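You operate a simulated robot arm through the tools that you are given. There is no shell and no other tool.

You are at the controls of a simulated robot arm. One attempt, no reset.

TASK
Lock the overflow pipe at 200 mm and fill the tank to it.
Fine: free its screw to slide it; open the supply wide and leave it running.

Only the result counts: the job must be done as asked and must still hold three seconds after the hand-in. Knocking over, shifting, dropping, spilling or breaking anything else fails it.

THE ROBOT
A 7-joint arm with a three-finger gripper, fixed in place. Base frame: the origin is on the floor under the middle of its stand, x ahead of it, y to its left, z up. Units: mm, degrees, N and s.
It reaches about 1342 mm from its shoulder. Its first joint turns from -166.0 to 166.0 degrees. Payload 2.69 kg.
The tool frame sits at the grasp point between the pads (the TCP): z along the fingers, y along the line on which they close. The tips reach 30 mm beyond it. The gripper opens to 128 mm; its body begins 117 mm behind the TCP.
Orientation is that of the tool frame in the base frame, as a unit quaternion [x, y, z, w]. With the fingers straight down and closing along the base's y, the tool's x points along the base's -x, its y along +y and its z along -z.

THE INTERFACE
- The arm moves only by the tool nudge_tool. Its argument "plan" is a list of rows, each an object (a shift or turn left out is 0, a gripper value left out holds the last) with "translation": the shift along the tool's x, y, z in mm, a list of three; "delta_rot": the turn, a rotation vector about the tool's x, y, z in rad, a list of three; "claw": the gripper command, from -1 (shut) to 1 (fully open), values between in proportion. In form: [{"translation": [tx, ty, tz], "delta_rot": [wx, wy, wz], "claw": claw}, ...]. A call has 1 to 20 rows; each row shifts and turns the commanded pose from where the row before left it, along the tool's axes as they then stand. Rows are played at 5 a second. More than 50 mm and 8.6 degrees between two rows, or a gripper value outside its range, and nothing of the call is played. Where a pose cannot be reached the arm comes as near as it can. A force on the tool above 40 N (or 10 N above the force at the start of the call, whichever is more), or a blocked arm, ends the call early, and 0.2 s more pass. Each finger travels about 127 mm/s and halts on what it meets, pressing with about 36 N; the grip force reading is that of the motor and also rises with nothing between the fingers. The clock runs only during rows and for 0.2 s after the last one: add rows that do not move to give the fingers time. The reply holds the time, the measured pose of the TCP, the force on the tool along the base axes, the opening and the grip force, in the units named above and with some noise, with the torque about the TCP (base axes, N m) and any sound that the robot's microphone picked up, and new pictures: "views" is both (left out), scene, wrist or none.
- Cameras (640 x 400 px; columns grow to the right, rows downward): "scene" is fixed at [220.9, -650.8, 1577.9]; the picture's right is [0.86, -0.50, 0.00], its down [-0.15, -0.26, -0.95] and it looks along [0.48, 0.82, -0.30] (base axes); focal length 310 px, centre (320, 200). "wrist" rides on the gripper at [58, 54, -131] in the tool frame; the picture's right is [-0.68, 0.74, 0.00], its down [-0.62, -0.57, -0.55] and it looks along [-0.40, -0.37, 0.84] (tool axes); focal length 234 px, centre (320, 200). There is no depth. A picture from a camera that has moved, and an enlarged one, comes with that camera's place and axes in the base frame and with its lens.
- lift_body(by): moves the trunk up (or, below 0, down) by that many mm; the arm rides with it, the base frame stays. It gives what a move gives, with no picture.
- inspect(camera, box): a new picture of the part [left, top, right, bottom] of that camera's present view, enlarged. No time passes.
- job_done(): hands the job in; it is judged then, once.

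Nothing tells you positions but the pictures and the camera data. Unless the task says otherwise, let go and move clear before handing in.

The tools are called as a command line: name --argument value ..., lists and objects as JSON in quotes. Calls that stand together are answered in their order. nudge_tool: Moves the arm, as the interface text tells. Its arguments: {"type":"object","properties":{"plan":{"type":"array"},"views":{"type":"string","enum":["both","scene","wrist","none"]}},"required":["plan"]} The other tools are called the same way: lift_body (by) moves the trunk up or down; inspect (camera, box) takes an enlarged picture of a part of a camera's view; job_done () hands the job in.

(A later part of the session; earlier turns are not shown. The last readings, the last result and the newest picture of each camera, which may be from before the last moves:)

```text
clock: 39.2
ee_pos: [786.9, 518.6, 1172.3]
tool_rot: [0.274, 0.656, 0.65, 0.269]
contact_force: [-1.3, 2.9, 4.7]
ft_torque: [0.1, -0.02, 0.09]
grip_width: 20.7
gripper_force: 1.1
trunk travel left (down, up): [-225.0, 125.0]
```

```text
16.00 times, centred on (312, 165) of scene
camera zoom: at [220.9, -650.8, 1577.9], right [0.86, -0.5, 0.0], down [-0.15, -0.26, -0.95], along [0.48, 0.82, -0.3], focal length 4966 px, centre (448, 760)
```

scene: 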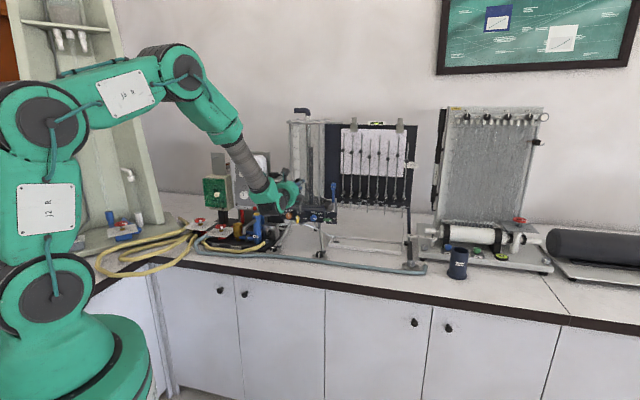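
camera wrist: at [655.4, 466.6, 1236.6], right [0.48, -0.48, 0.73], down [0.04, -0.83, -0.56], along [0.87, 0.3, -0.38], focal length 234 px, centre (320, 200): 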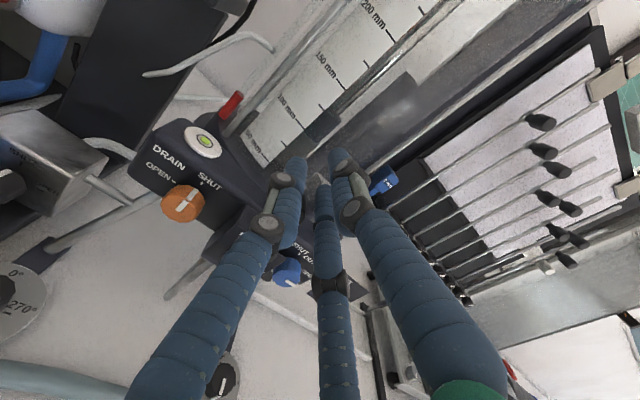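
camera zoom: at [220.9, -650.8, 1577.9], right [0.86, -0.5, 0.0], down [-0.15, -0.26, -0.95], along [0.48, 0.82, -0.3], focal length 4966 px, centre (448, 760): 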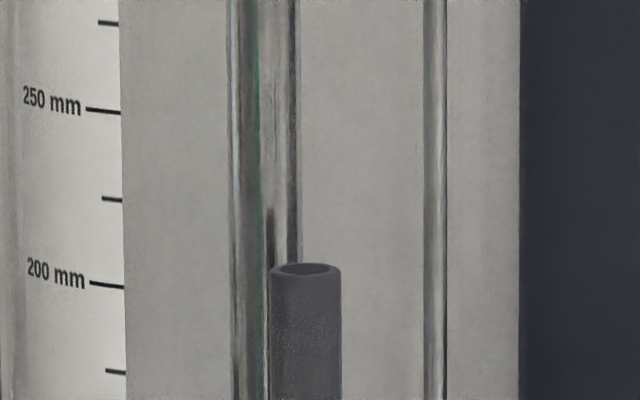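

The scene view now gives about 200 mm. I'll back off and confirm at eye level again.

nudge_tool --plan '[{"translation": [0, 5, 0]}, {"translation": [0, 0, -35]}, {"translation": [0, 0, -35]}, {"translation": [0, 0, -35]}, {"translation": [0, 0, -35]}, {"delta_rot": [0, 0, 0.139], "claw": 1}, {"delta_rot": [0, 0, 0.139]}, {"delta_rot": [0, 0, 0.139]}, {"delta_rot": [0, 0, 0.139]}, {"delta_rot": [0, 0, 0.139]}, {"delta_rot": [0, 0, 0.139]}, {"translation": [17, 15.3, 0]}, {}]' --views "wrist"

inspect --camera "wrist" --box '[260, 0, 388, 80]'

inspect --camera "wrist" --box '[240, 140, 400, 240]'

inspect --camera "scene" --box '[296, 155, 328, 175]'

```text
clock: 42.0
ee_pos: [688.2, 420.5, 1200.6]
tool_rot: [0.516, 0.488, 0.703, -0.018]
contact_force: [-0.8, -0.8, -0.3]
ft_torque: [-0.01, 0.03, 0.0]
grip_width: 127.9
gripper_force: 0.0
trunk travel left (down, up): [-225.0, 125.0]
camera wrist: at [598.2, 326.2, 1281.0], right [0.7, -0.71, -0.01], down [-0.4, -0.39, -0.83], along [0.59, 0.59, -0.56], focal length 234 px, centre (320, 200)
```

wrist: 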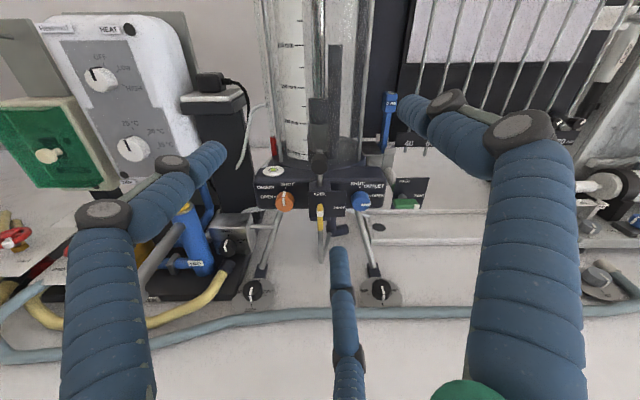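

```text
5.00 times, centred on (324, 40) of wrist
camera zoom: at [598.2, 326.2, 1281.0], right [0.7, -0.71, -0.01], down [-0.4, -0.39, -0.83], along [0.59, 0.59, -0.56], focal length 1171 px, centre (300, 1000)
```

zoom: 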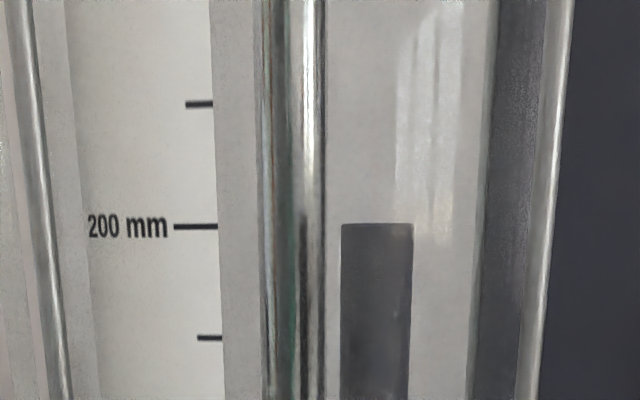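

```text
4.00 times, centred on (320, 190) of wrist
camera zoom: at [598.2, 326.2, 1281.0], right [0.7, -0.71, -0.01], down [-0.4, -0.39, -0.83], along [0.59, 0.59, -0.56], focal length 937 px, centre (320, 240)
```

zoom: 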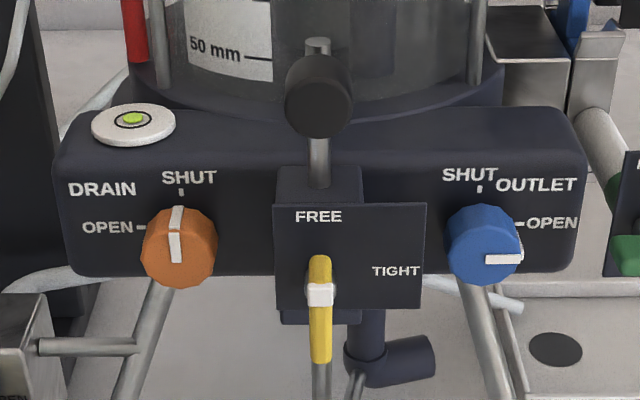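

```text
16.00 times, centred on (312, 165) of scene
camera zoom: at [220.9, -650.8, 1577.9], right [0.86, -0.5, 0.0], down [-0.15, -0.26, -0.95], along [0.48, 0.82, -0.3], focal length 4966 px, centre (448, 760)
```

zoom: 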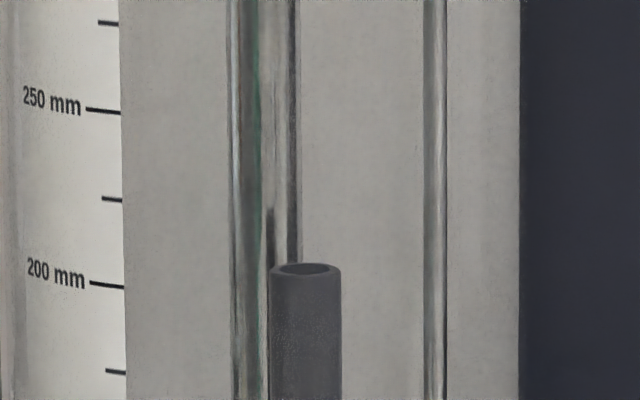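

The overflow pipe reads 200.5 mm at eye level, which is good. Next I'll go down to the yellow handle, now vertical, with the same roll I released it at, and line up to re-tighten it.

nudge_tool --plan '[{"translation": [-31.1, -26.5, 0], "delta_rot": [-0.006, 0.0067, 0]}, {"translation": [-31.1, -26.5, 0]}, {"translation": [-31.1, -26.5, 0]}, {"delta_rot": [0, 0, -0.1]}, {"delta_rot": [0, 0, -0.1]}, {"delta_rot": [0, 0, -0.1]}, {"translation": [0, 0, 30], "claw": 0.5}, {"translation": [0, 0, 30]}, {"translation": [0, 0, 30]}, {}]' --views "wrist"

inspect --camera "wrist" --box '[240, 110, 400, 260]'

```text
clock: 44.2
ee_pos: [755.9, 481.6, 1079.0]
tool_rot: [0.436, 0.557, 0.702, 0.088]
contact_force: [-0.1, 0.0, 0.6]
ft_torque: [0.02, 0.0, 0.0]
grip_width: 95.9
gripper_force: 0.1
trunk travel left (down, up): [-225.0, 125.0]
camera wrist: at [647.3, 403.9, 1154.3], right [0.68, -0.68, 0.29], down [-0.22, -0.56, -0.8], along [0.7, 0.48, -0.53], focal length 234 px, centre (320, 200)
```

wrist: 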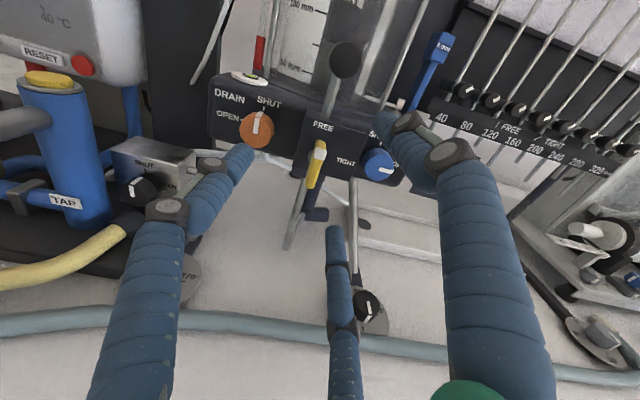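

```text
2.67 times, centred on (320, 185) of wrist
camera zoom: at [647.3, 403.9, 1154.3], right [0.68, -0.68, 0.29], down [-0.22, -0.56, -0.8], along [0.7, 0.48, -0.53], focal length 624 px, centre (320, 240)
```

zoom: 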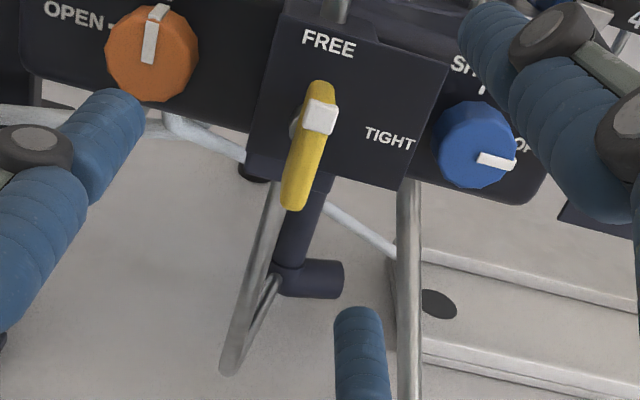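

The handle is 3 mm left of my axis, as intended for the three-finger grip. I'll advance and close.

nudge_tool --plan '[{"translation": [0.9, -1.1, 15]}, {"translation": [0, 0, 15]}, {"claw": -1}, {}, {}, {}]' --views "wrist"

inspect --camera "wrist" --box '[240, 110, 400, 260]'

```text
clock: 45.6
ee_pos: [776.5, 502.2, 1077.3]
tool_rot: [0.435, 0.557, 0.701, 0.089]
contact_force: [9.8, -6.4, 0.4]
ft_torque: [0.04, 0.01, 0.46]
grip_width: 17.3
gripper_force: 42.9
trunk travel left (down, up): [-225.0, 125.0]
camera wrist: at [667.3, 425.0, 1153.1], right [0.67, -0.68, 0.29], down [-0.22, -0.56, -0.8], along [0.7, 0.48, -0.53], focal length 234 px, centre (320, 200)
```

wrist: 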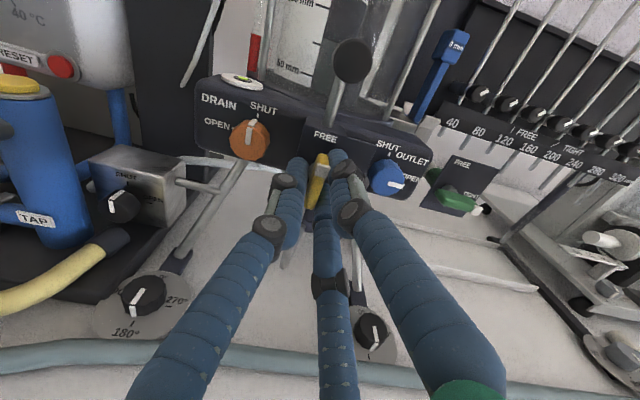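

```text
2.67 times, centred on (320, 185) of wrist
camera zoom: at [667.3, 425.0, 1153.1], right [0.67, -0.68, 0.29], down [-0.22, -0.56, -0.8], along [0.7, 0.48, -0.53], focal length 624 px, centre (320, 240)
```

zoom: 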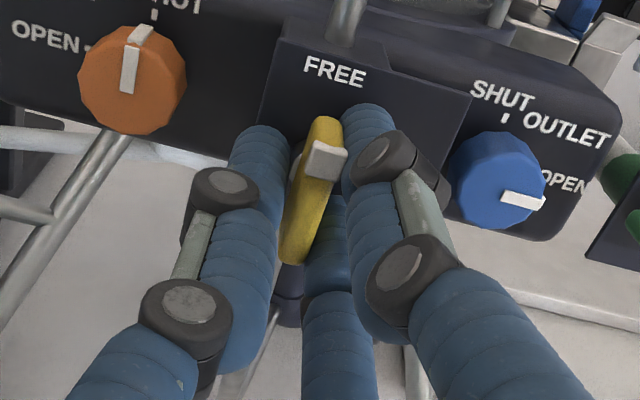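

The handle is gripped. I'll turn it 90° clockwise to TIGHT, arcing about the pivot to keep side loads low.

nudge_tool --plan '[{"translation": [-0.33, -0.56, 0], "delta_rot": [0, 0, 0.1417]}, {"translation": [-0.33, -0.56, 0], "delta_rot": [0, 0, 0.1417]}, {"translation": [-0.33, -0.56, 0], "delta_rot": [0, 0, 0.1417]}, {"translation": [-0.33, -0.56, 0], "delta_rot": [0, 0, 0.1417]}, {"translation": [-0.33, -0.56, 0], "delta_rot": [0, 0, 0.1417]}, {"translation": [-0.33, -0.56, 0], "delta_rot": [0, 0, 0.1417]}, {"translation": [-0.33, -0.56, 0], "delta_rot": [0, 0, 0.1417]}, {"translation": [-0.33, -0.56, 0], "delta_rot": [0, 0, 0.1417]}, {"translation": [-0.33, -0.56, 0], "delta_rot": [0, 0, 0.1417]}, {"translation": [-0.33, -0.56, 0], "delta_rot": [0, 0, 0.1417]}, {"translation": [-0.33, -0.56, 0], "delta_rot": [0, 0, 0.1417]}, {}]' --views "wrist"

inspect --camera "wrist" --box '[240, 110, 400, 260]'

inspect --camera "scene" --box '[296, 155, 328, 175]'

```text
clock: 48.2
ee_pos: [772.8, 505.9, 1075.0]
tool_rot: [0.701, 0.089, 0.562, -0.431]
contact_force: [10.4, -4.6, 20.1]
ft_torque: [0.51, -0.47, -0.98]
grip_width: 17.6
gripper_force: 42.3
trunk travel left (down, up): [-225.0, 125.0]
camera wrist: at [733.6, 358.2, 1098.1], right [0.21, -0.21, -0.95], down [-0.95, 0.18, -0.25], along [0.22, 0.96, -0.16], focal length 234 px, centre (320, 200)
```

wrist: 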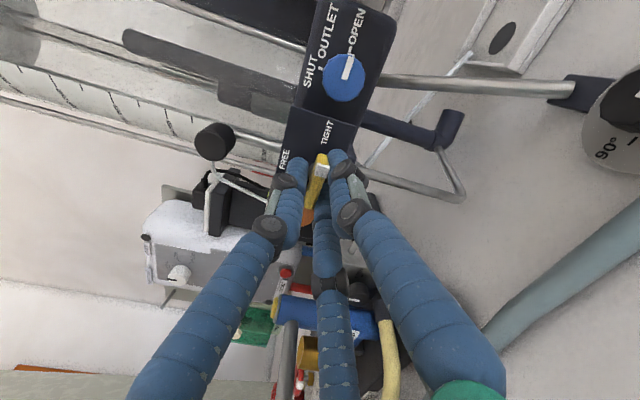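

```text
2.67 times, centred on (320, 185) of wrist
camera zoom: at [733.6, 358.2, 1098.1], right [0.21, -0.21, -0.95], down [-0.95, 0.18, -0.25], along [0.22, 0.96, -0.16], focal length 624 px, centre (320, 240)
```

zoom: 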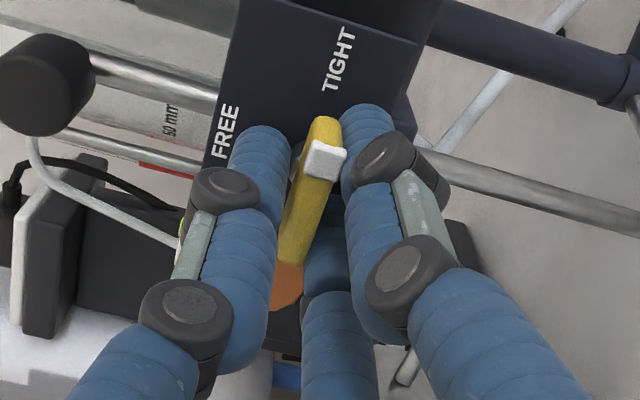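

```text
16.00 times, centred on (312, 165) of scene
camera zoom: at [220.9, -650.8, 1577.9], right [0.86, -0.5, 0.0], down [-0.15, -0.26, -0.95], along [0.48, 0.82, -0.3], focal length 4966 px, centre (448, 760)
```

zoom: 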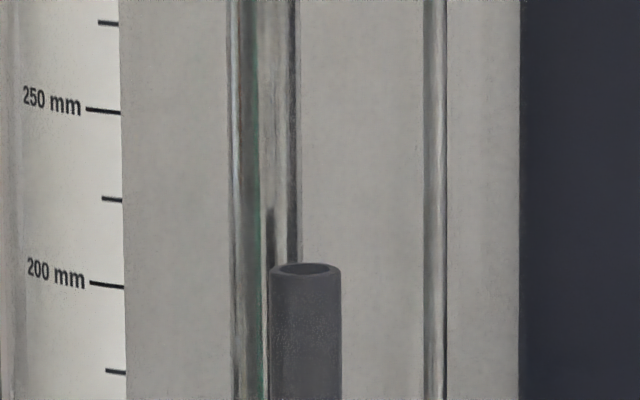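

The handle is back at TIGHT and the pipe hasn't moved. I'll add a small extra twist, then release and back out to check.

nudge_tool --plan '[{"delta_rot": [0, 0, 0.04]}, {}, {"claw": 0.5}, {}, {}, {"translation": [0, 0, -30]}, {"translation": [0, 0, -40]}, {"translation": [0, 0, -40]}, {}]' --views "both"

inspect --camera "scene" --box '[275, 195, 339, 235]'

inspect --camera "wrist" --box '[260, 80, 388, 210]'

```text
clock: 50.2
ee_pos: [696.5, 430.0, 1069.8]
tool_rot: [0.703, 0.077, 0.552, -0.441]
contact_force: [-0.6, -0.6, 0.4]
ft_torque: [-0.01, 0.0, -0.02]
grip_width: 96.1
gripper_force: 0.1
trunk travel left (down, up): [-225.0, 125.0]
camera wrist: at [658.1, 282.6, 1090.6], right [0.18, -0.18, -0.97], down [-0.96, 0.19, -0.22], along [0.22, 0.96, -0.14], focal length 234 px, centre (320, 200)
```

scene: 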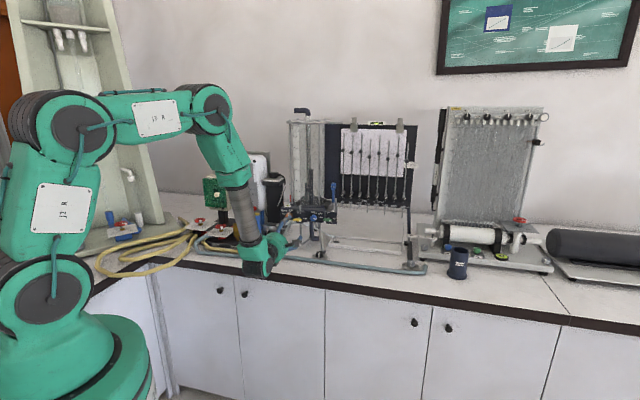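
wrist: 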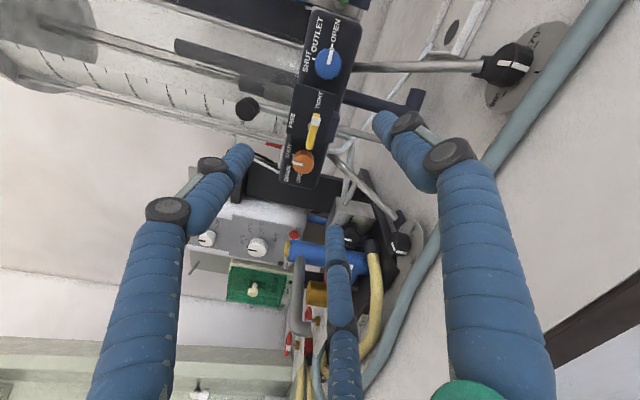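

```text
10.00 times, centred on (307, 215) of scene
camera zoom: at [220.9, -650.8, 1577.9], right [0.86, -0.5, 0.0], down [-0.15, -0.26, -0.95], along [0.48, 0.82, -0.3], focal length 3104 px, centre (450, 50)
```

zoom: 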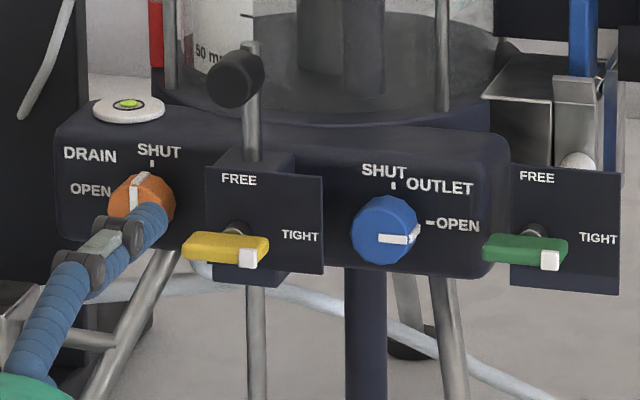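

```text
3.08 times, centred on (324, 145) of wrist
camera zoom: at [658.1, 282.6, 1090.6], right [0.18, -0.18, -0.97], down [-0.96, 0.19, -0.22], along [0.22, 0.96, -0.14], focal length 720 px, centre (308, 369)
```

zoom: 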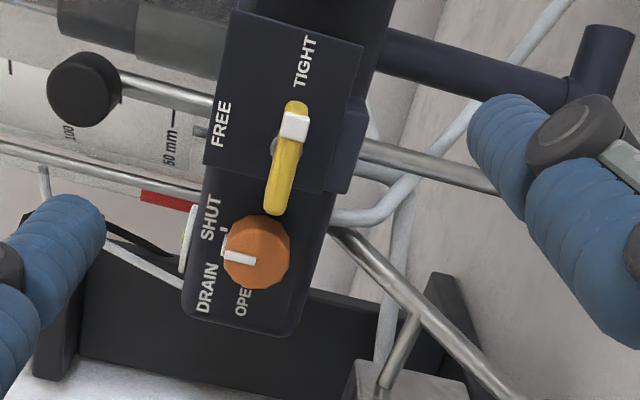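

The screw is TIGHT again. The lowered overflow pipe now shows its lower end with an elbow below the panel, so I want to see where it discharges before running water.

inspect --camera "scene" --box '[280, 215, 376, 275]'

inspect --camera "wrist" --box '[300, 60, 460, 160]'

inspect --camera "wrist" --box '[280, 130, 420, 260]'

```text
6.67 times, centred on (328, 245) of scene
camera zoom: at [220.9, -650.8, 1577.9], right [0.86, -0.5, 0.0], down [-0.15, -0.26, -0.95], along [0.48, 0.82, -0.3], focal length 2069 px, centre (267, -100)
```

zoom: 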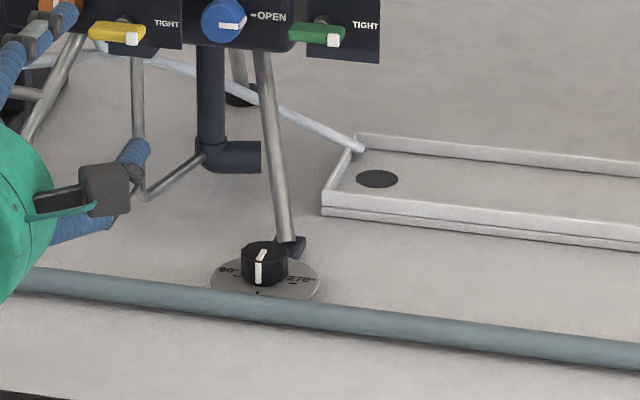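

```text
4.00 times, centred on (380, 110) of wrist
camera zoom: at [658.1, 282.6, 1090.6], right [0.18, -0.18, -0.97], down [-0.96, 0.19, -0.22], along [0.22, 0.96, -0.14], focal length 937 px, centre (80, 560)
```

zoom: 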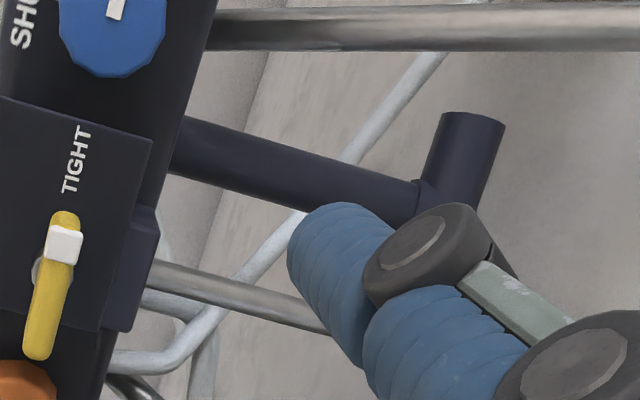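

```text
3.08 times, centred on (350, 195) of wrist
camera zoom: at [658.1, 282.6, 1090.6], right [0.18, -0.18, -0.97], down [-0.96, 0.19, -0.22], along [0.22, 0.96, -0.14], focal length 720 px, centre (228, 215)
```

zoom: 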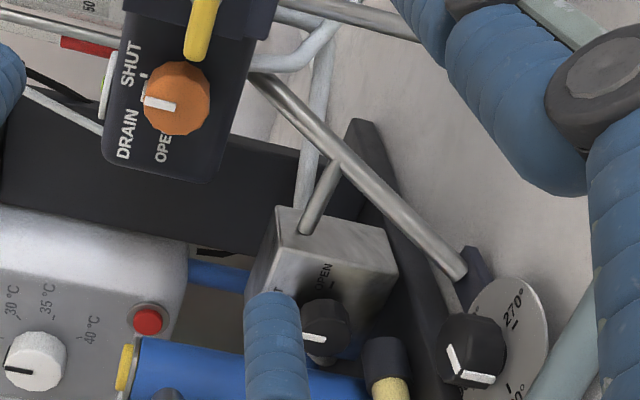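

The overflow elbow, drain hose and orifice jet all discharge toward the tray with its drain hole. Next is the supply valve on the steel box. It sits beside the blue TAP column with the hose coupling below it, so I'll move there for a close look.

nudge_tool --plan '[{"delta_rot": [0, 0, -0.129]}, {"delta_rot": [0, 0, -0.129]}, {"delta_rot": [0, 0, -0.129]}, {"delta_rot": [0, 0, -0.129]}, {"delta_rot": [0, 0, -0.129]}, {"delta_rot": [0, 0, -0.129]}, {"delta_rot": [0, 0, -0.129]}, {"delta_rot": [0, 0, -0.129]}, {"delta_rot": [0, 0, -0.129]}, {"delta_rot": [0, 0, -0.129], "claw": 1}, {"translation": [21.3, -38.3, 11]}, {"translation": [21.3, -38.3, 11]}, {"translation": [21.3, -38.3, 11]}, {}]' --views "both"

inspect --camera "wrist" --box '[200, 120, 400, 245]'

inspect --camera "wrist" --box '[240, 150, 336, 210]'

```text
clock: 53.2
ee_pos: [679.9, 463.5, 1064.8]
tool_rot: [0.515, 0.486, 0.706, -0.023]
contact_force: [0.3, 0.9, 0.1]
ft_torque: [0.02, -0.02, 0.0]
grip_width: 127.9
gripper_force: 0.1
out of reach, approached as far as the arm can: row 11, 12, 13
trunk travel left (down, up): [-225.0, 125.0]
camera wrist: at [589.9, 368.9, 1144.0], right [0.71, -0.7, -0.02], down [-0.4, -0.38, -0.83], along [0.58, 0.6, -0.55], focal length 234 px, centre (320, 200)
```

scene: 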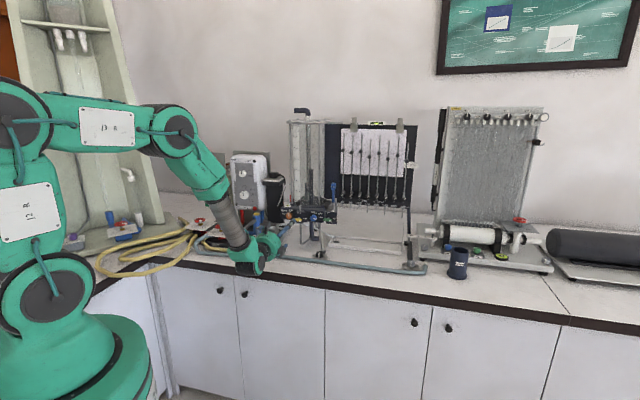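
wrist: 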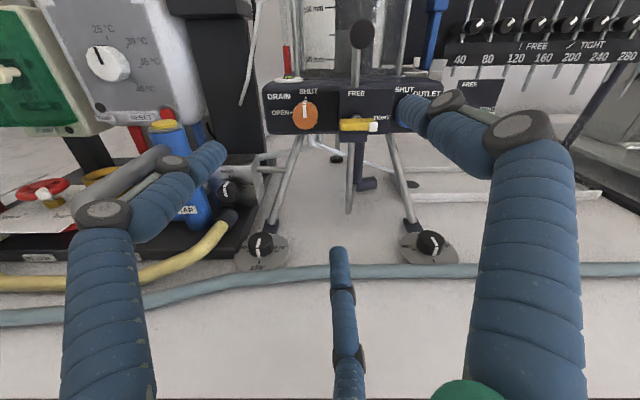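

```text
3.20 times, centred on (300, 182) of wrist
camera zoom: at [589.9, 368.9, 1144.0], right [0.71, -0.7, -0.02], down [-0.4, -0.38, -0.83], along [0.58, 0.6, -0.55], focal length 749 px, centre (384, 256)
```

zoom: 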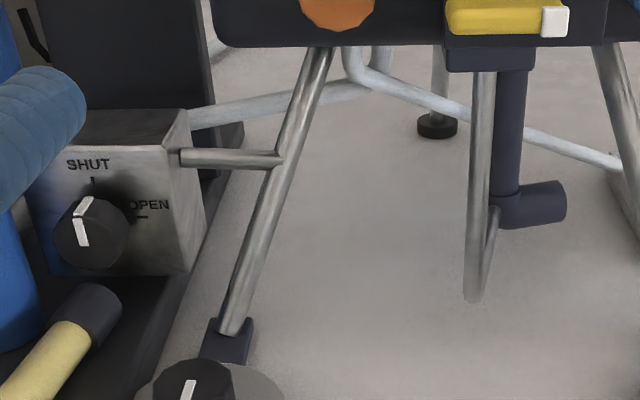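

```text
6.67 times, centred on (288, 180) of wrist
camera zoom: at [589.9, 368.9, 1144.0], right [0.71, -0.7, -0.02], down [-0.4, -0.38, -0.83], along [0.58, 0.6, -0.55], focal length 1561 px, centre (533, 333)
```

zoom: 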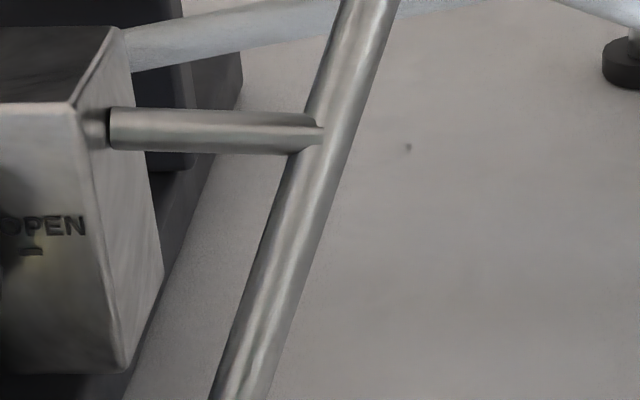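

The arm hit its close-in limit there because it is folded too tightly. I'll raise the trunk, which gives the arm more room when reaching left and low.

lift_body --by 120

```text
clock: 54.7
ee_pos: [679.2, 464.1, 1185.5]
tool_rot: [0.514, 0.487, 0.706, -0.024]
contact_force: [0.0, 0.9, -0.5]
ft_torque: [0.0, -0.02, 0.01]
grip_width: 128.2
gripper_force: 0.1
trunk travel left (down, up): [-345.0, 5.0]
```

The trunk is raised. I'll move left and down in front of the supply valve for a close look.

nudge_tool --plan '[{"translation": [-7.3, -42.5, 5.4]}, {"translation": [-7.3, -42.5, 5.4]}, {"translation": [-7.3, -42.5, 5.4]}, {"translation": [-7.3, -42.5, 5.4]}, {}]' --views "both"

inspect --camera "wrist" --box '[240, 120, 400, 220]'

```text
clock: 55.9
ee_pos: [678.6, 464.1, 1185.7]
tool_rot: [0.514, 0.486, 0.706, -0.023]
contact_force: [-0.5, -0.7, -0.3]
ft_torque: [0.03, -0.01, -0.04]
grip_width: 127.7
gripper_force: 0.1
out of reach, approached as far as the arm can: row 1, 2, 3, 4
trunk travel left (down, up): [-345.0, 5.0]
camera wrist: at [589.1, 368.7, 1264.4], right [0.71, -0.7, -0.02], down [-0.4, -0.38, -0.84], along [0.58, 0.6, -0.55], focal length 234 px, centre (320, 200)
```

scene: 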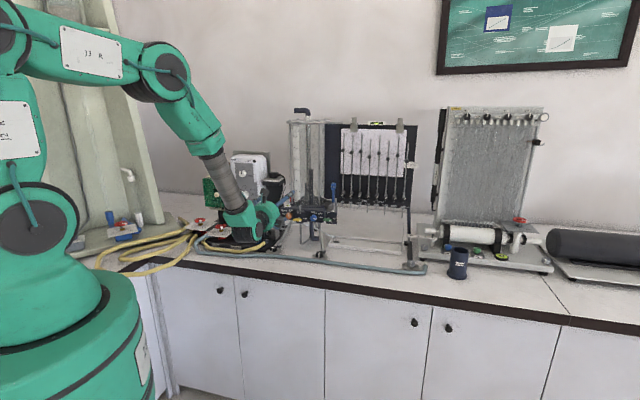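
wrist: 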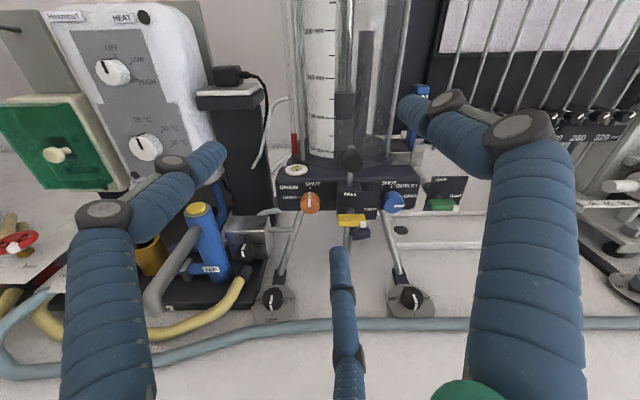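

```text
4.00 times, centred on (320, 170) of wrist
camera zoom: at [589.1, 368.7, 1264.4], right [0.71, -0.7, -0.02], down [-0.4, -0.38, -0.84], along [0.58, 0.6, -0.55], focal length 937 px, centre (320, 320)
```

zoom: 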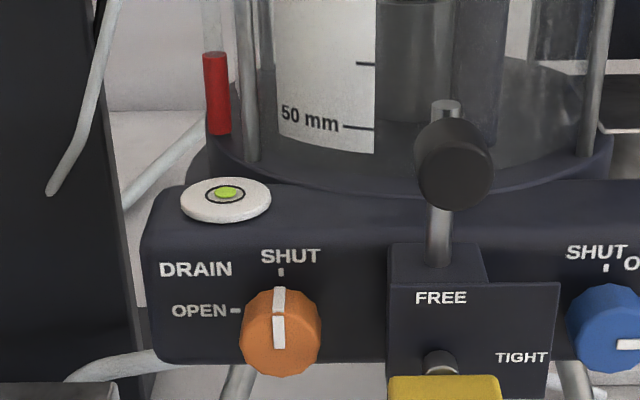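

The arm refused that motion entirely, so some joint limit is active in this posture. I'll probe small moves one at a time to find which directions are free.

nudge_tool --plan '[{"translation": [-14.9, -13.4, 0]}, {}]' --views "none"

nudge_tool --plan '[{"translation": [0, 0, 20]}, {}]' --views "none"

nudge_tool --plan '[{"translation": [13.3, -14.8, 0]}, {}]' --views "none"

nudge_tool --plan '[{"delta_rot": [0, 0, -0.14]}, {"delta_rot": [0, 0, -0.14]}, {}]' --views "none"

```text
clock: 56.5
ee_pos: [679.7, 463.5, 1165.8]
tool_rot: [0.514, 0.486, 0.706, -0.023]
contact_force: [-0.3, 0.9, 0.5]
ft_torque: [0.0, -0.01, 0.01]
grip_width: 128.1
gripper_force: 0.0
trunk travel left (down, up): [-345.0, 5.0]
```

```text
clock: 57.1
ee_pos: [691.0, 476.8, 1166.9]
tool_rot: [0.513, 0.488, 0.706, -0.023]
contact_force: [-0.6, -0.4, -1.1]
ft_torque: [0.04, 0.01, 0.01]
grip_width: 127.9
gripper_force: 0.0
out of reach, approached as far as the arm can: row 1
trunk travel left (down, up): [-345.0, 5.0]
```

```text
clock: 57.7
ee_pos: [683.1, 483.2, 1168.2]
tool_rot: [0.511, 0.49, 0.705, -0.027]
contact_force: [-0.2, 0.3, -0.7]
ft_torque: [0.0, 0.0, 0.01]
grip_width: 128.2
gripper_force: 0.0
out of reach, approached as far as the arm can: row 1
trunk travel left (down, up): [-345.0, 5.0]
```

```text
clock: 58.5
ee_pos: [684.4, 482.7, 1168.1]
tool_rot: [0.437, 0.556, 0.703, 0.073]
contact_force: [0.4, 0.2, -0.6]
ft_torque: [0.02, 0.01, -0.03]
grip_width: 128.0
gripper_force: 0.0
trunk travel left (down, up): [-345.0, 5.0]
```

Down and roll are free, while left and forward are limited by a wrist joint. I'll reset the posture: back off, rise, point the gripper down, then shift left and tilt forward again in front of the valve.

nudge_tool --plan '[{"delta_rot": [0, 0, -0.14]}, {"delta_rot": [0, 0, -0.14]}, {"delta_rot": [0, 0, -0.14]}, {"delta_rot": [0, 0, -0.14]}, {"translation": [0, 20, -40]}, {"translation": [0, 20, -40]}, {"translation": [0, 30, -40]}, {"translation": [0, 40, -20]}, {"translation": [0, 40, 0]}, {"delta_rot": [0.1428, 0, 0]}, {"delta_rot": [0.1428, 0, 0]}, {"delta_rot": [0.1428, 0, 0]}, {"delta_rot": [0.1428, 0, 0]}, {"delta_rot": [0.1428, 0, 0]}, {"delta_rot": [0.1428, 0, 0]}, {"delta_rot": [0.1428, 0, 0]}, {"delta_rot": [0.1428, 0, 0]}, {"delta_rot": [0.1428, 0, 0]}, {"delta_rot": [0.1428, 0, 0]}, {"delta_rot": [0.1428, 0, 0]}]' --views "both"

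```text
clock: 62.7
ee_pos: [584.3, 383.5, 1318.6]
tool_rot: [0.38, 0.925, 0.0, -0.002]
contact_force: [-1.1, -0.2, 0.8]
ft_torque: [0.08, -0.13, 0.01]
grip_width: 128.2
gripper_force: 0.0
trunk travel left (down, up): [-345.0, 5.0]
camera wrist: at [580.4, 461.2, 1450.2], right [1.0, 0.05, 0.0], down [0.04, -0.84, 0.55], along [0.02, -0.55, -0.84], focal length 234 px, centre (320, 200)
```

scene: 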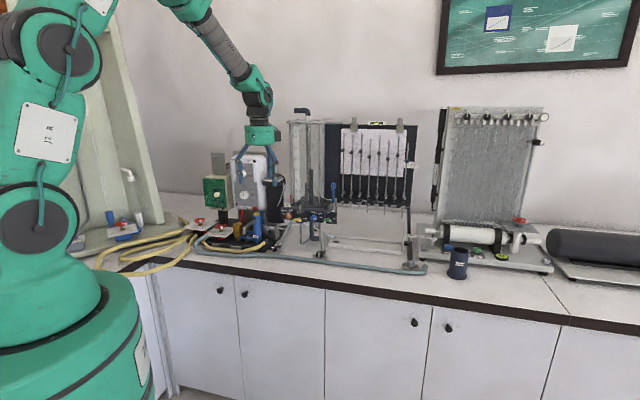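
wrist: 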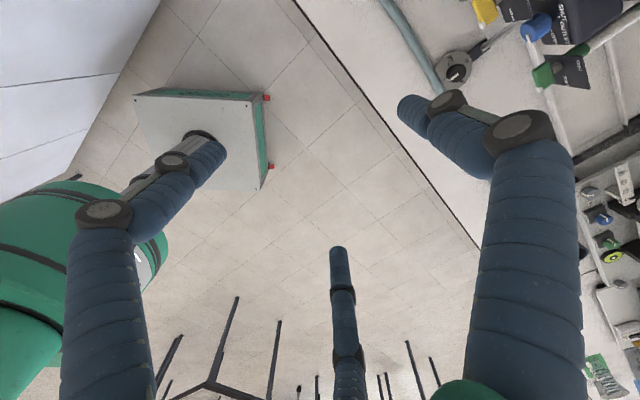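

I'm pointing down again. I'll go left and up, then lower the trunk fully so the forearm reaches the low valve at a flatter angle.

nudge_tool --plan '[{"translation": [30, 0, -35]}, {"translation": [30, 0, -35]}, {"translation": [30, 0, -35]}, {"translation": [30, 0, -20]}, {}]' --views "scene"

lift_body --by -200

```text
clock: 63.9
ee_pos: [496.9, 470.3, 1445.7]
tool_rot: [0.38, 0.925, 0.0, -0.003]
contact_force: [0.1, 0.4, -0.4]
ft_torque: [-0.05, 0.05, 0.0]
grip_width: 128.0
gripper_force: 0.2
trunk travel left (down, up): [-345.0, 5.0]
```

scene: 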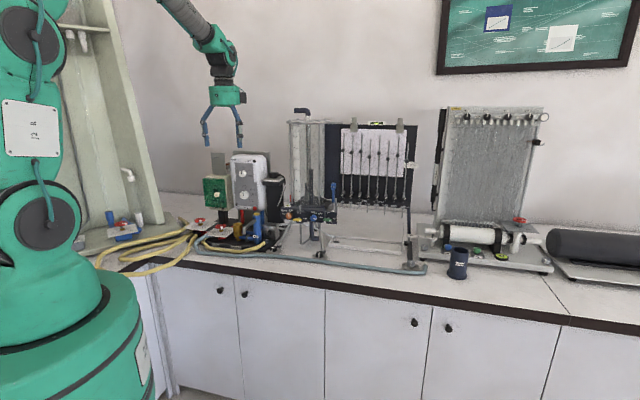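

```text
clock: 66.1
ee_pos: [496.8, 469.6, 1245.9]
tool_rot: [0.38, 0.925, 0.001, -0.003]
contact_force: [0.5, 0.3, 0.1]
ft_torque: [0.01, 0.0, 0.02]
grip_width: 128.0
gripper_force: 0.0
trunk travel left (down, up): [-145.0, 205.0]
```

I'm now at s=19. I'll lower the trunk the rest of the way, then tilt the gripper forward.

lift_body --by -140

nudge_tool --plan '[{"delta_rot": [-0.1428, 0, 0]}, {"delta_rot": [-0.1428, 0, 0]}, {"delta_rot": [-0.1428, 0, 0]}, {"delta_rot": [-0.1428, 0, 0]}, {"delta_rot": [-0.1428, 0, 0]}, {"delta_rot": [-0.1428, 0, 0]}, {"delta_rot": [-0.1428, 0, 0]}, {"delta_rot": [-0.1428, 0, 0]}, {"delta_rot": [-0.1428, 0, 0]}, {"delta_rot": [-0.1428, 0, 0]}, {"delta_rot": [-0.1428, 0, 0]}, {}]' --views "both"

```text
clock: 67.8
ee_pos: [498.1, 470.1, 1106.2]
tool_rot: [0.381, 0.924, 0.0, -0.002]
contact_force: [-0.6, -0.2, -0.1]
ft_torque: [0.02, -0.03, -0.02]
grip_width: 128.1
gripper_force: 0.0
trunk travel left (down, up): [-5.0, 345.0]
```

```text
clock: 70.4
ee_pos: [497.2, 468.8, 1104.9]
tool_rot: [0.271, 0.654, 0.654, 0.267]
contact_force: [1.1, -0.2, -0.4]
ft_torque: [0.02, -0.02, 0.03]
grip_width: 128.3
gripper_force: 0.1
trunk travel left (down, up): [-5.0, 345.0]
camera wrist: at [364.6, 417.0, 1158.8], right [0.48, -0.48, 0.73], down [0.05, -0.82, -0.57], along [0.87, 0.31, -0.37], focal length 234 px, centre (320, 200)
```

scene: 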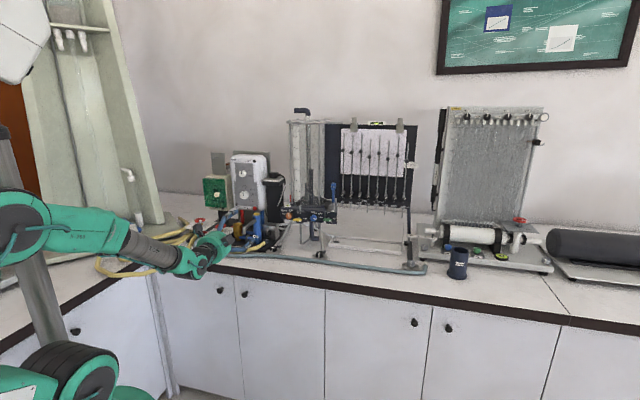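
wrist: 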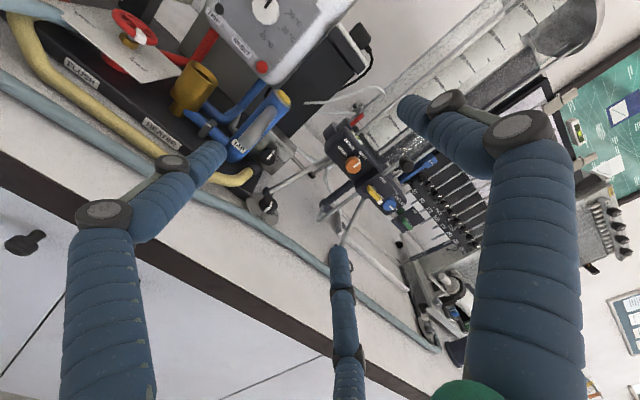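

That worked: the gripper is horizontal at s=20 with no limit warnings. I'll roll the camera upright and move closer for a look at the valve.

nudge_tool --plan '[{"translation": [0, -15, 40]}, {"translation": [0, -15, 40]}, {"translation": [0, -15, 40]}, {"delta_rot": [0, 0, 0.139]}, {"delta_rot": [0, 0, 0.139]}, {"delta_rot": [0, 0, 0.139]}, {"delta_rot": [0, 0, 0.139]}, {"delta_rot": [0, 0, 0.139]}, {"delta_rot": [0, 0, 0.139]}, {}]' --views "both"

inspect --camera "wrist" --box '[240, 130, 400, 230]'

inspect --camera "wrist" --box '[288, 150, 352, 190]'

```text
clock: 72.6
ee_pos: [581.4, 556.1, 1060.0]
tool_rot: [0.513, 0.488, 0.706, -0.022]
contact_force: [-0.2, 0.5, -1.1]
ft_torque: [0.0, -0.01, -0.03]
grip_width: 128.1
gripper_force: 0.0
trunk travel left (down, up): [-5.0, 345.0]
camera wrist: at [490.9, 461.0, 1138.9], right [0.71, -0.7, -0.01], down [-0.39, -0.38, -0.84], along [0.58, 0.6, -0.55], focal length 234 px, centre (320, 200)
```

scene: 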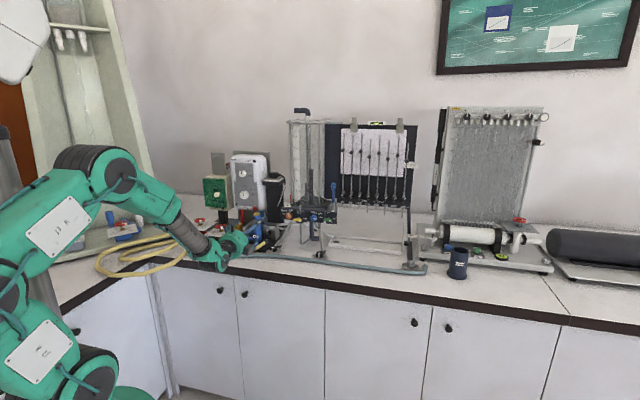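
wrist: 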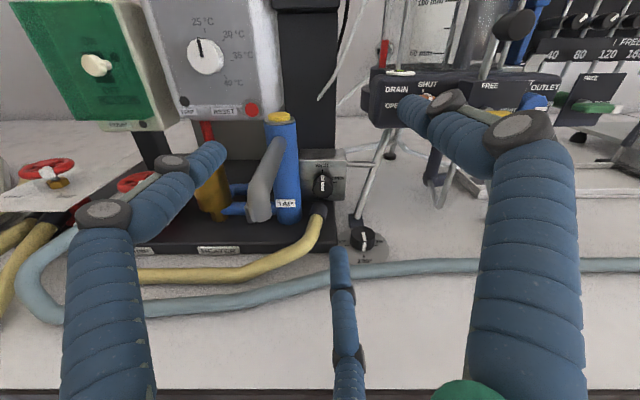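

```text
4.00 times, centred on (320, 180) of wrist
camera zoom: at [490.9, 461.0, 1138.9], right [0.71, -0.7, -0.01], down [-0.39, -0.38, -0.84], along [0.58, 0.6, -0.55], focal length 937 px, centre (320, 280)
```

zoom: 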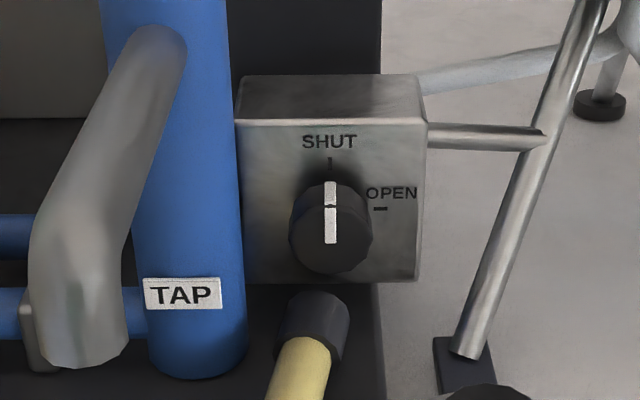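

```text
10.00 times, centred on (320, 170) of wrist
camera zoom: at [490.9, 461.0, 1138.9], right [0.71, -0.7, -0.01], down [-0.39, -0.38, -0.84], along [0.58, 0.6, -0.55], focal length 2342 px, centre (320, 500)
```

zoom: 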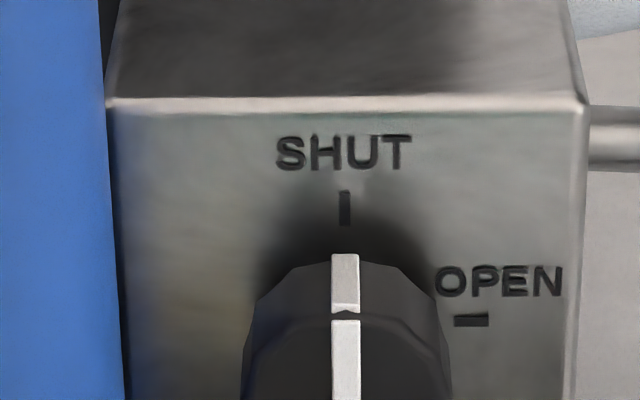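

This posture reaches well and I can see the valve clearly: knob at SHUT, front face near s=19, t=965, z=969, with TAP on its left and the hose coupling just below. There is room for fingers only in certain directions, so I'll roll to fit, narrow the opening, pitch down slightly and line up before approaching.

nudge_tool --plan '[{"delta_rot": [0.07, -0.078, 0], "claw": -0.4}, {"delta_rot": [0, 0, 0.1414]}, {"delta_rot": [0, 0, 0.1414]}, {"delta_rot": [0, 0, 0.1414]}, {"delta_rot": [0, 0, 0.1414]}, {"delta_rot": [0, 0, 0.1414]}, {"delta_rot": [0, 0, 0.1414]}, {"delta_rot": [0, 0, 0.1414]}, {"delta_rot": [0, 0, 0.1414]}, {}]' --views "wrist"

```text
clock: 74.3
ee_pos: [566.4, 567.7, 1049.4]
tool_rot: [0.705, 0.268, 0.61, -0.244]
contact_force: [-3.8, -15.6, -1.9]
ft_torque: [-1.07, 0.43, -0.28]
grip_width: 37.6
gripper_force: 0.1
out of reach, approached as far as the arm can: row 6, 7, 8
trunk travel left (down, up): [-5.0, 345.0]
stopped in row 8: the force on the tool passed its limit at 153 N (the readings are from after the stop); the commanded pose is now the measured one
camera wrist: at [515.2, 443.6, 1124.8], right [0.42, -0.6, -0.68], down [-0.85, 0.0, -0.53], along [0.31, 0.8, -0.51], focal length 234 px, centre (320, 200)
```

wrist: 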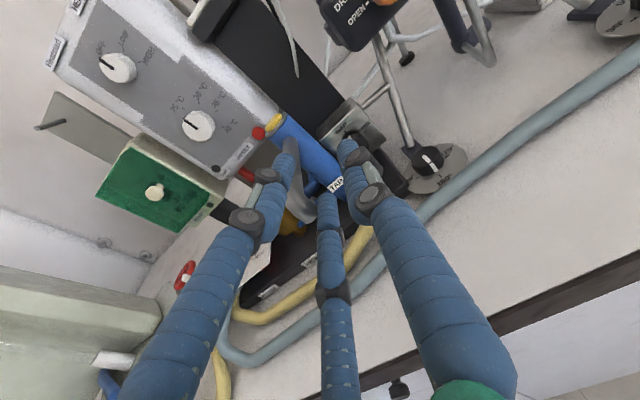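

The arm ran into a limit during the roll, swung slightly left and touched something. I need to check what it contacted before moving on.

inspect --camera "scene" --box '[180, 170, 340, 270]'

inspect --camera "wrist" --box '[220, 90, 420, 240]'

inspect --camera "scene" --box '[0, 0, 640, 400]'

```text
4.00 times, centred on (260, 220) of scene
camera zoom: at [220.9, -650.8, 1577.9], right [0.86, -0.5, 0.0], down [-0.15, -0.26, -0.95], along [0.48, 0.82, -0.3], focal length 1241 px, centre (560, 120)
```

zoom: 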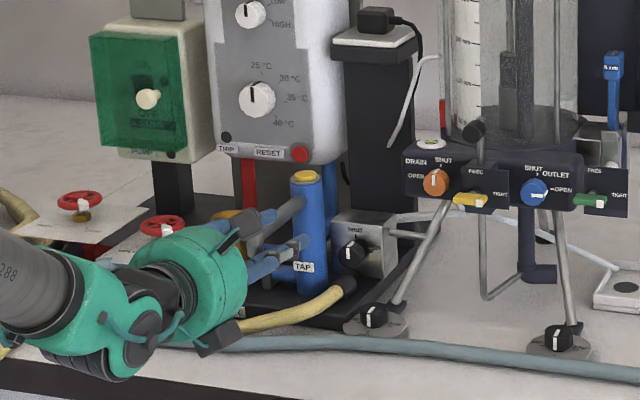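

```text
2.67 times, centred on (320, 165) of wrist
camera zoom: at [515.2, 443.6, 1124.8], right [0.42, -0.6, -0.68], down [-0.85, 0.0, -0.53], along [0.31, 0.8, -0.51], focal length 624 px, centre (320, 293)
```

zoom: 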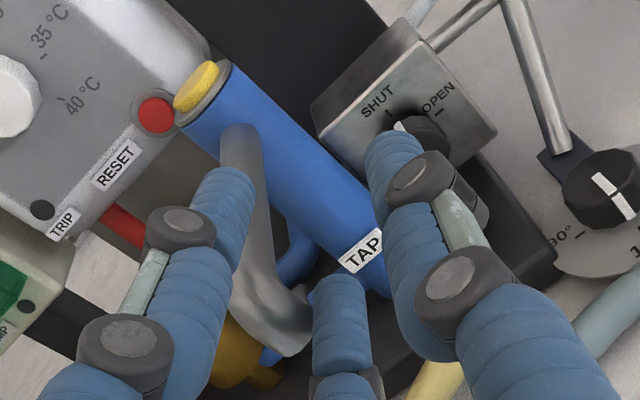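

```text
1.00 times, centred on (320, 200) of scene (not enlarged: the box is as wide or as high as the picture)
camera zoom: at [220.9, -650.8, 1577.9], right [0.86, -0.5, 0.0], down [-0.15, -0.26, -0.95], along [0.48, 0.82, -0.3], focal length 310 px, centre (320, 200)
```

zoom: 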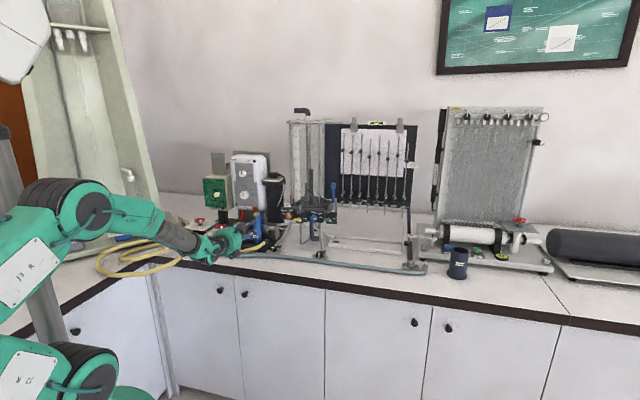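

The fingers slid around the TAP spout when the roll hit its limit; nothing looks displaced. I'll back straight out.

nudge_tool --plan '[{"translation": [0, 0, -15]}, {"translation": [0, 0, -20]}, {"translation": [0, 0, -30]}, {"translation": [0, 0, -30]}, {}]' --views "both"

inspect --camera "scene" --box '[190, 180, 310, 260]'

```text
clock: 75.5
ee_pos: [496.6, 505.3, 1066.8]
tool_rot: [0.704, 0.268, 0.611, -0.244]
contact_force: [0.2, -0.6, 0.6]
ft_torque: [-0.01, 0.01, 0.02]
grip_width: 38.5
gripper_force: 0.0
trunk travel left (down, up): [-5.0, 345.0]
camera wrist: at [444.9, 382.2, 1139.7], right [0.42, -0.6, -0.68], down [-0.85, 0.0, -0.53], along [0.31, 0.8, -0.51], focal length 234 px, centre (320, 200)
```

scene: 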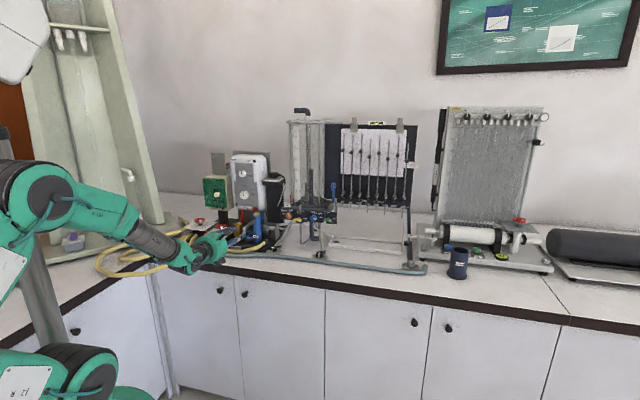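
wrist: 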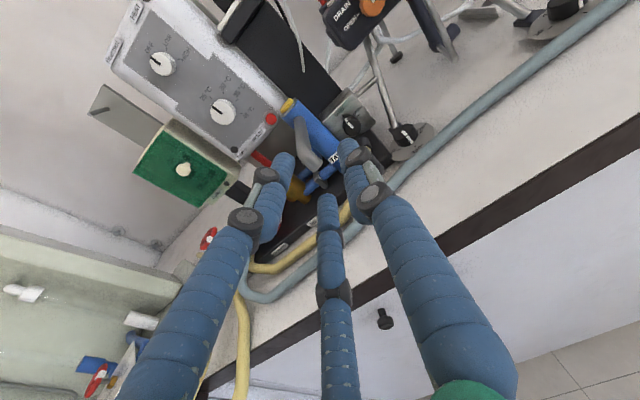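

```text
5.00 times, centred on (250, 220) of scene
camera zoom: at [220.9, -650.8, 1577.9], right [0.86, -0.5, 0.0], down [-0.15, -0.26, -0.95], along [0.48, 0.82, -0.3], focal length 1552 px, centre (670, 100)
```

zoom: 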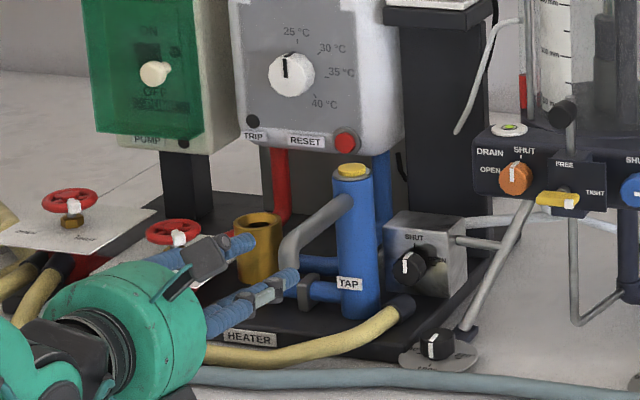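

All intact. The roll limit is at about y≈5° in this posture, so I'll go the other way round counter-clockwise in free space to get the camera on the right side.

nudge_tool --plan '[{"delta_rot": [0, 0, -0.149]}, {"delta_rot": [0, 0, -0.149]}, {"delta_rot": [0, 0, -0.149]}, {"delta_rot": [0, 0, -0.149]}, {"delta_rot": [0, 0, -0.149]}, {"delta_rot": [0, 0, -0.149]}, {"delta_rot": [0, 0, -0.149]}, {"delta_rot": [0, 0, -0.149]}, {"delta_rot": [0, 0, -0.149]}, {"delta_rot": [0, 0, -0.149]}, {"delta_rot": [0, 0, -0.149]}, {"delta_rot": [0, 0, -0.149]}, {}]' --views "both"

inspect --camera "wrist" --box '[160, 100, 400, 250]'

```text
clock: 78.3
ee_pos: [498.4, 503.5, 1064.3]
tool_rot: [0.231, 0.717, 0.572, 0.324]
contact_force: [-0.3, -0.4, -0.2]
ft_torque: [-0.01, 0.01, 0.0]
grip_width: 38.6
gripper_force: 0.1
trunk travel left (down, up): [-5.0, 345.0]
camera wrist: at [360.7, 468.9, 1121.5], right [0.43, -0.3, 0.85], down [0.04, -0.93, -0.35], along [0.9, 0.19, -0.39], focal length 234 px, centre (320, 200)
```

scene: 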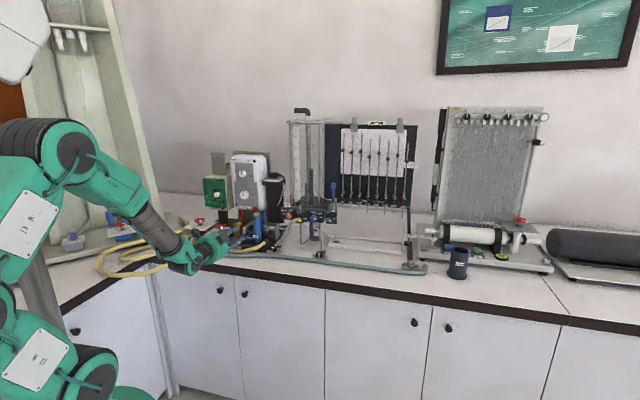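
wrist: 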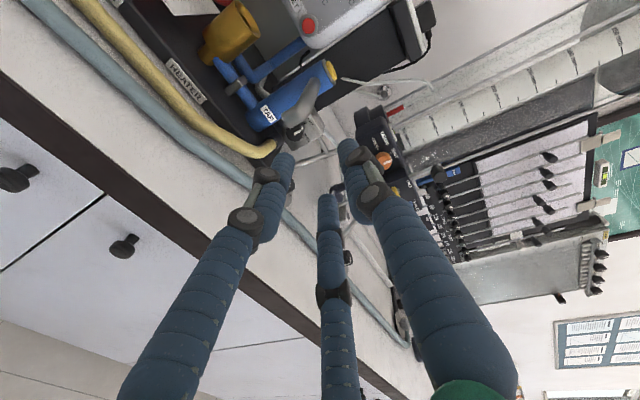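

```text
2.67 times, centred on (280, 175) of wrist
camera zoom: at [360.7, 468.9, 1121.5], right [0.43, -0.3, 0.85], down [0.04, -0.93, -0.35], along [0.9, 0.19, -0.39], focal length 624 px, centre (427, 267)
```

zoom: 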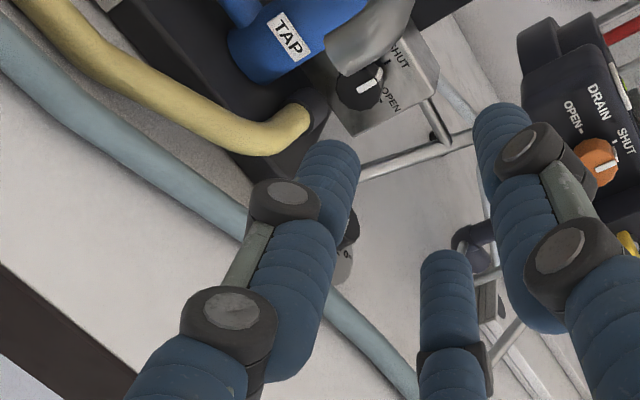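

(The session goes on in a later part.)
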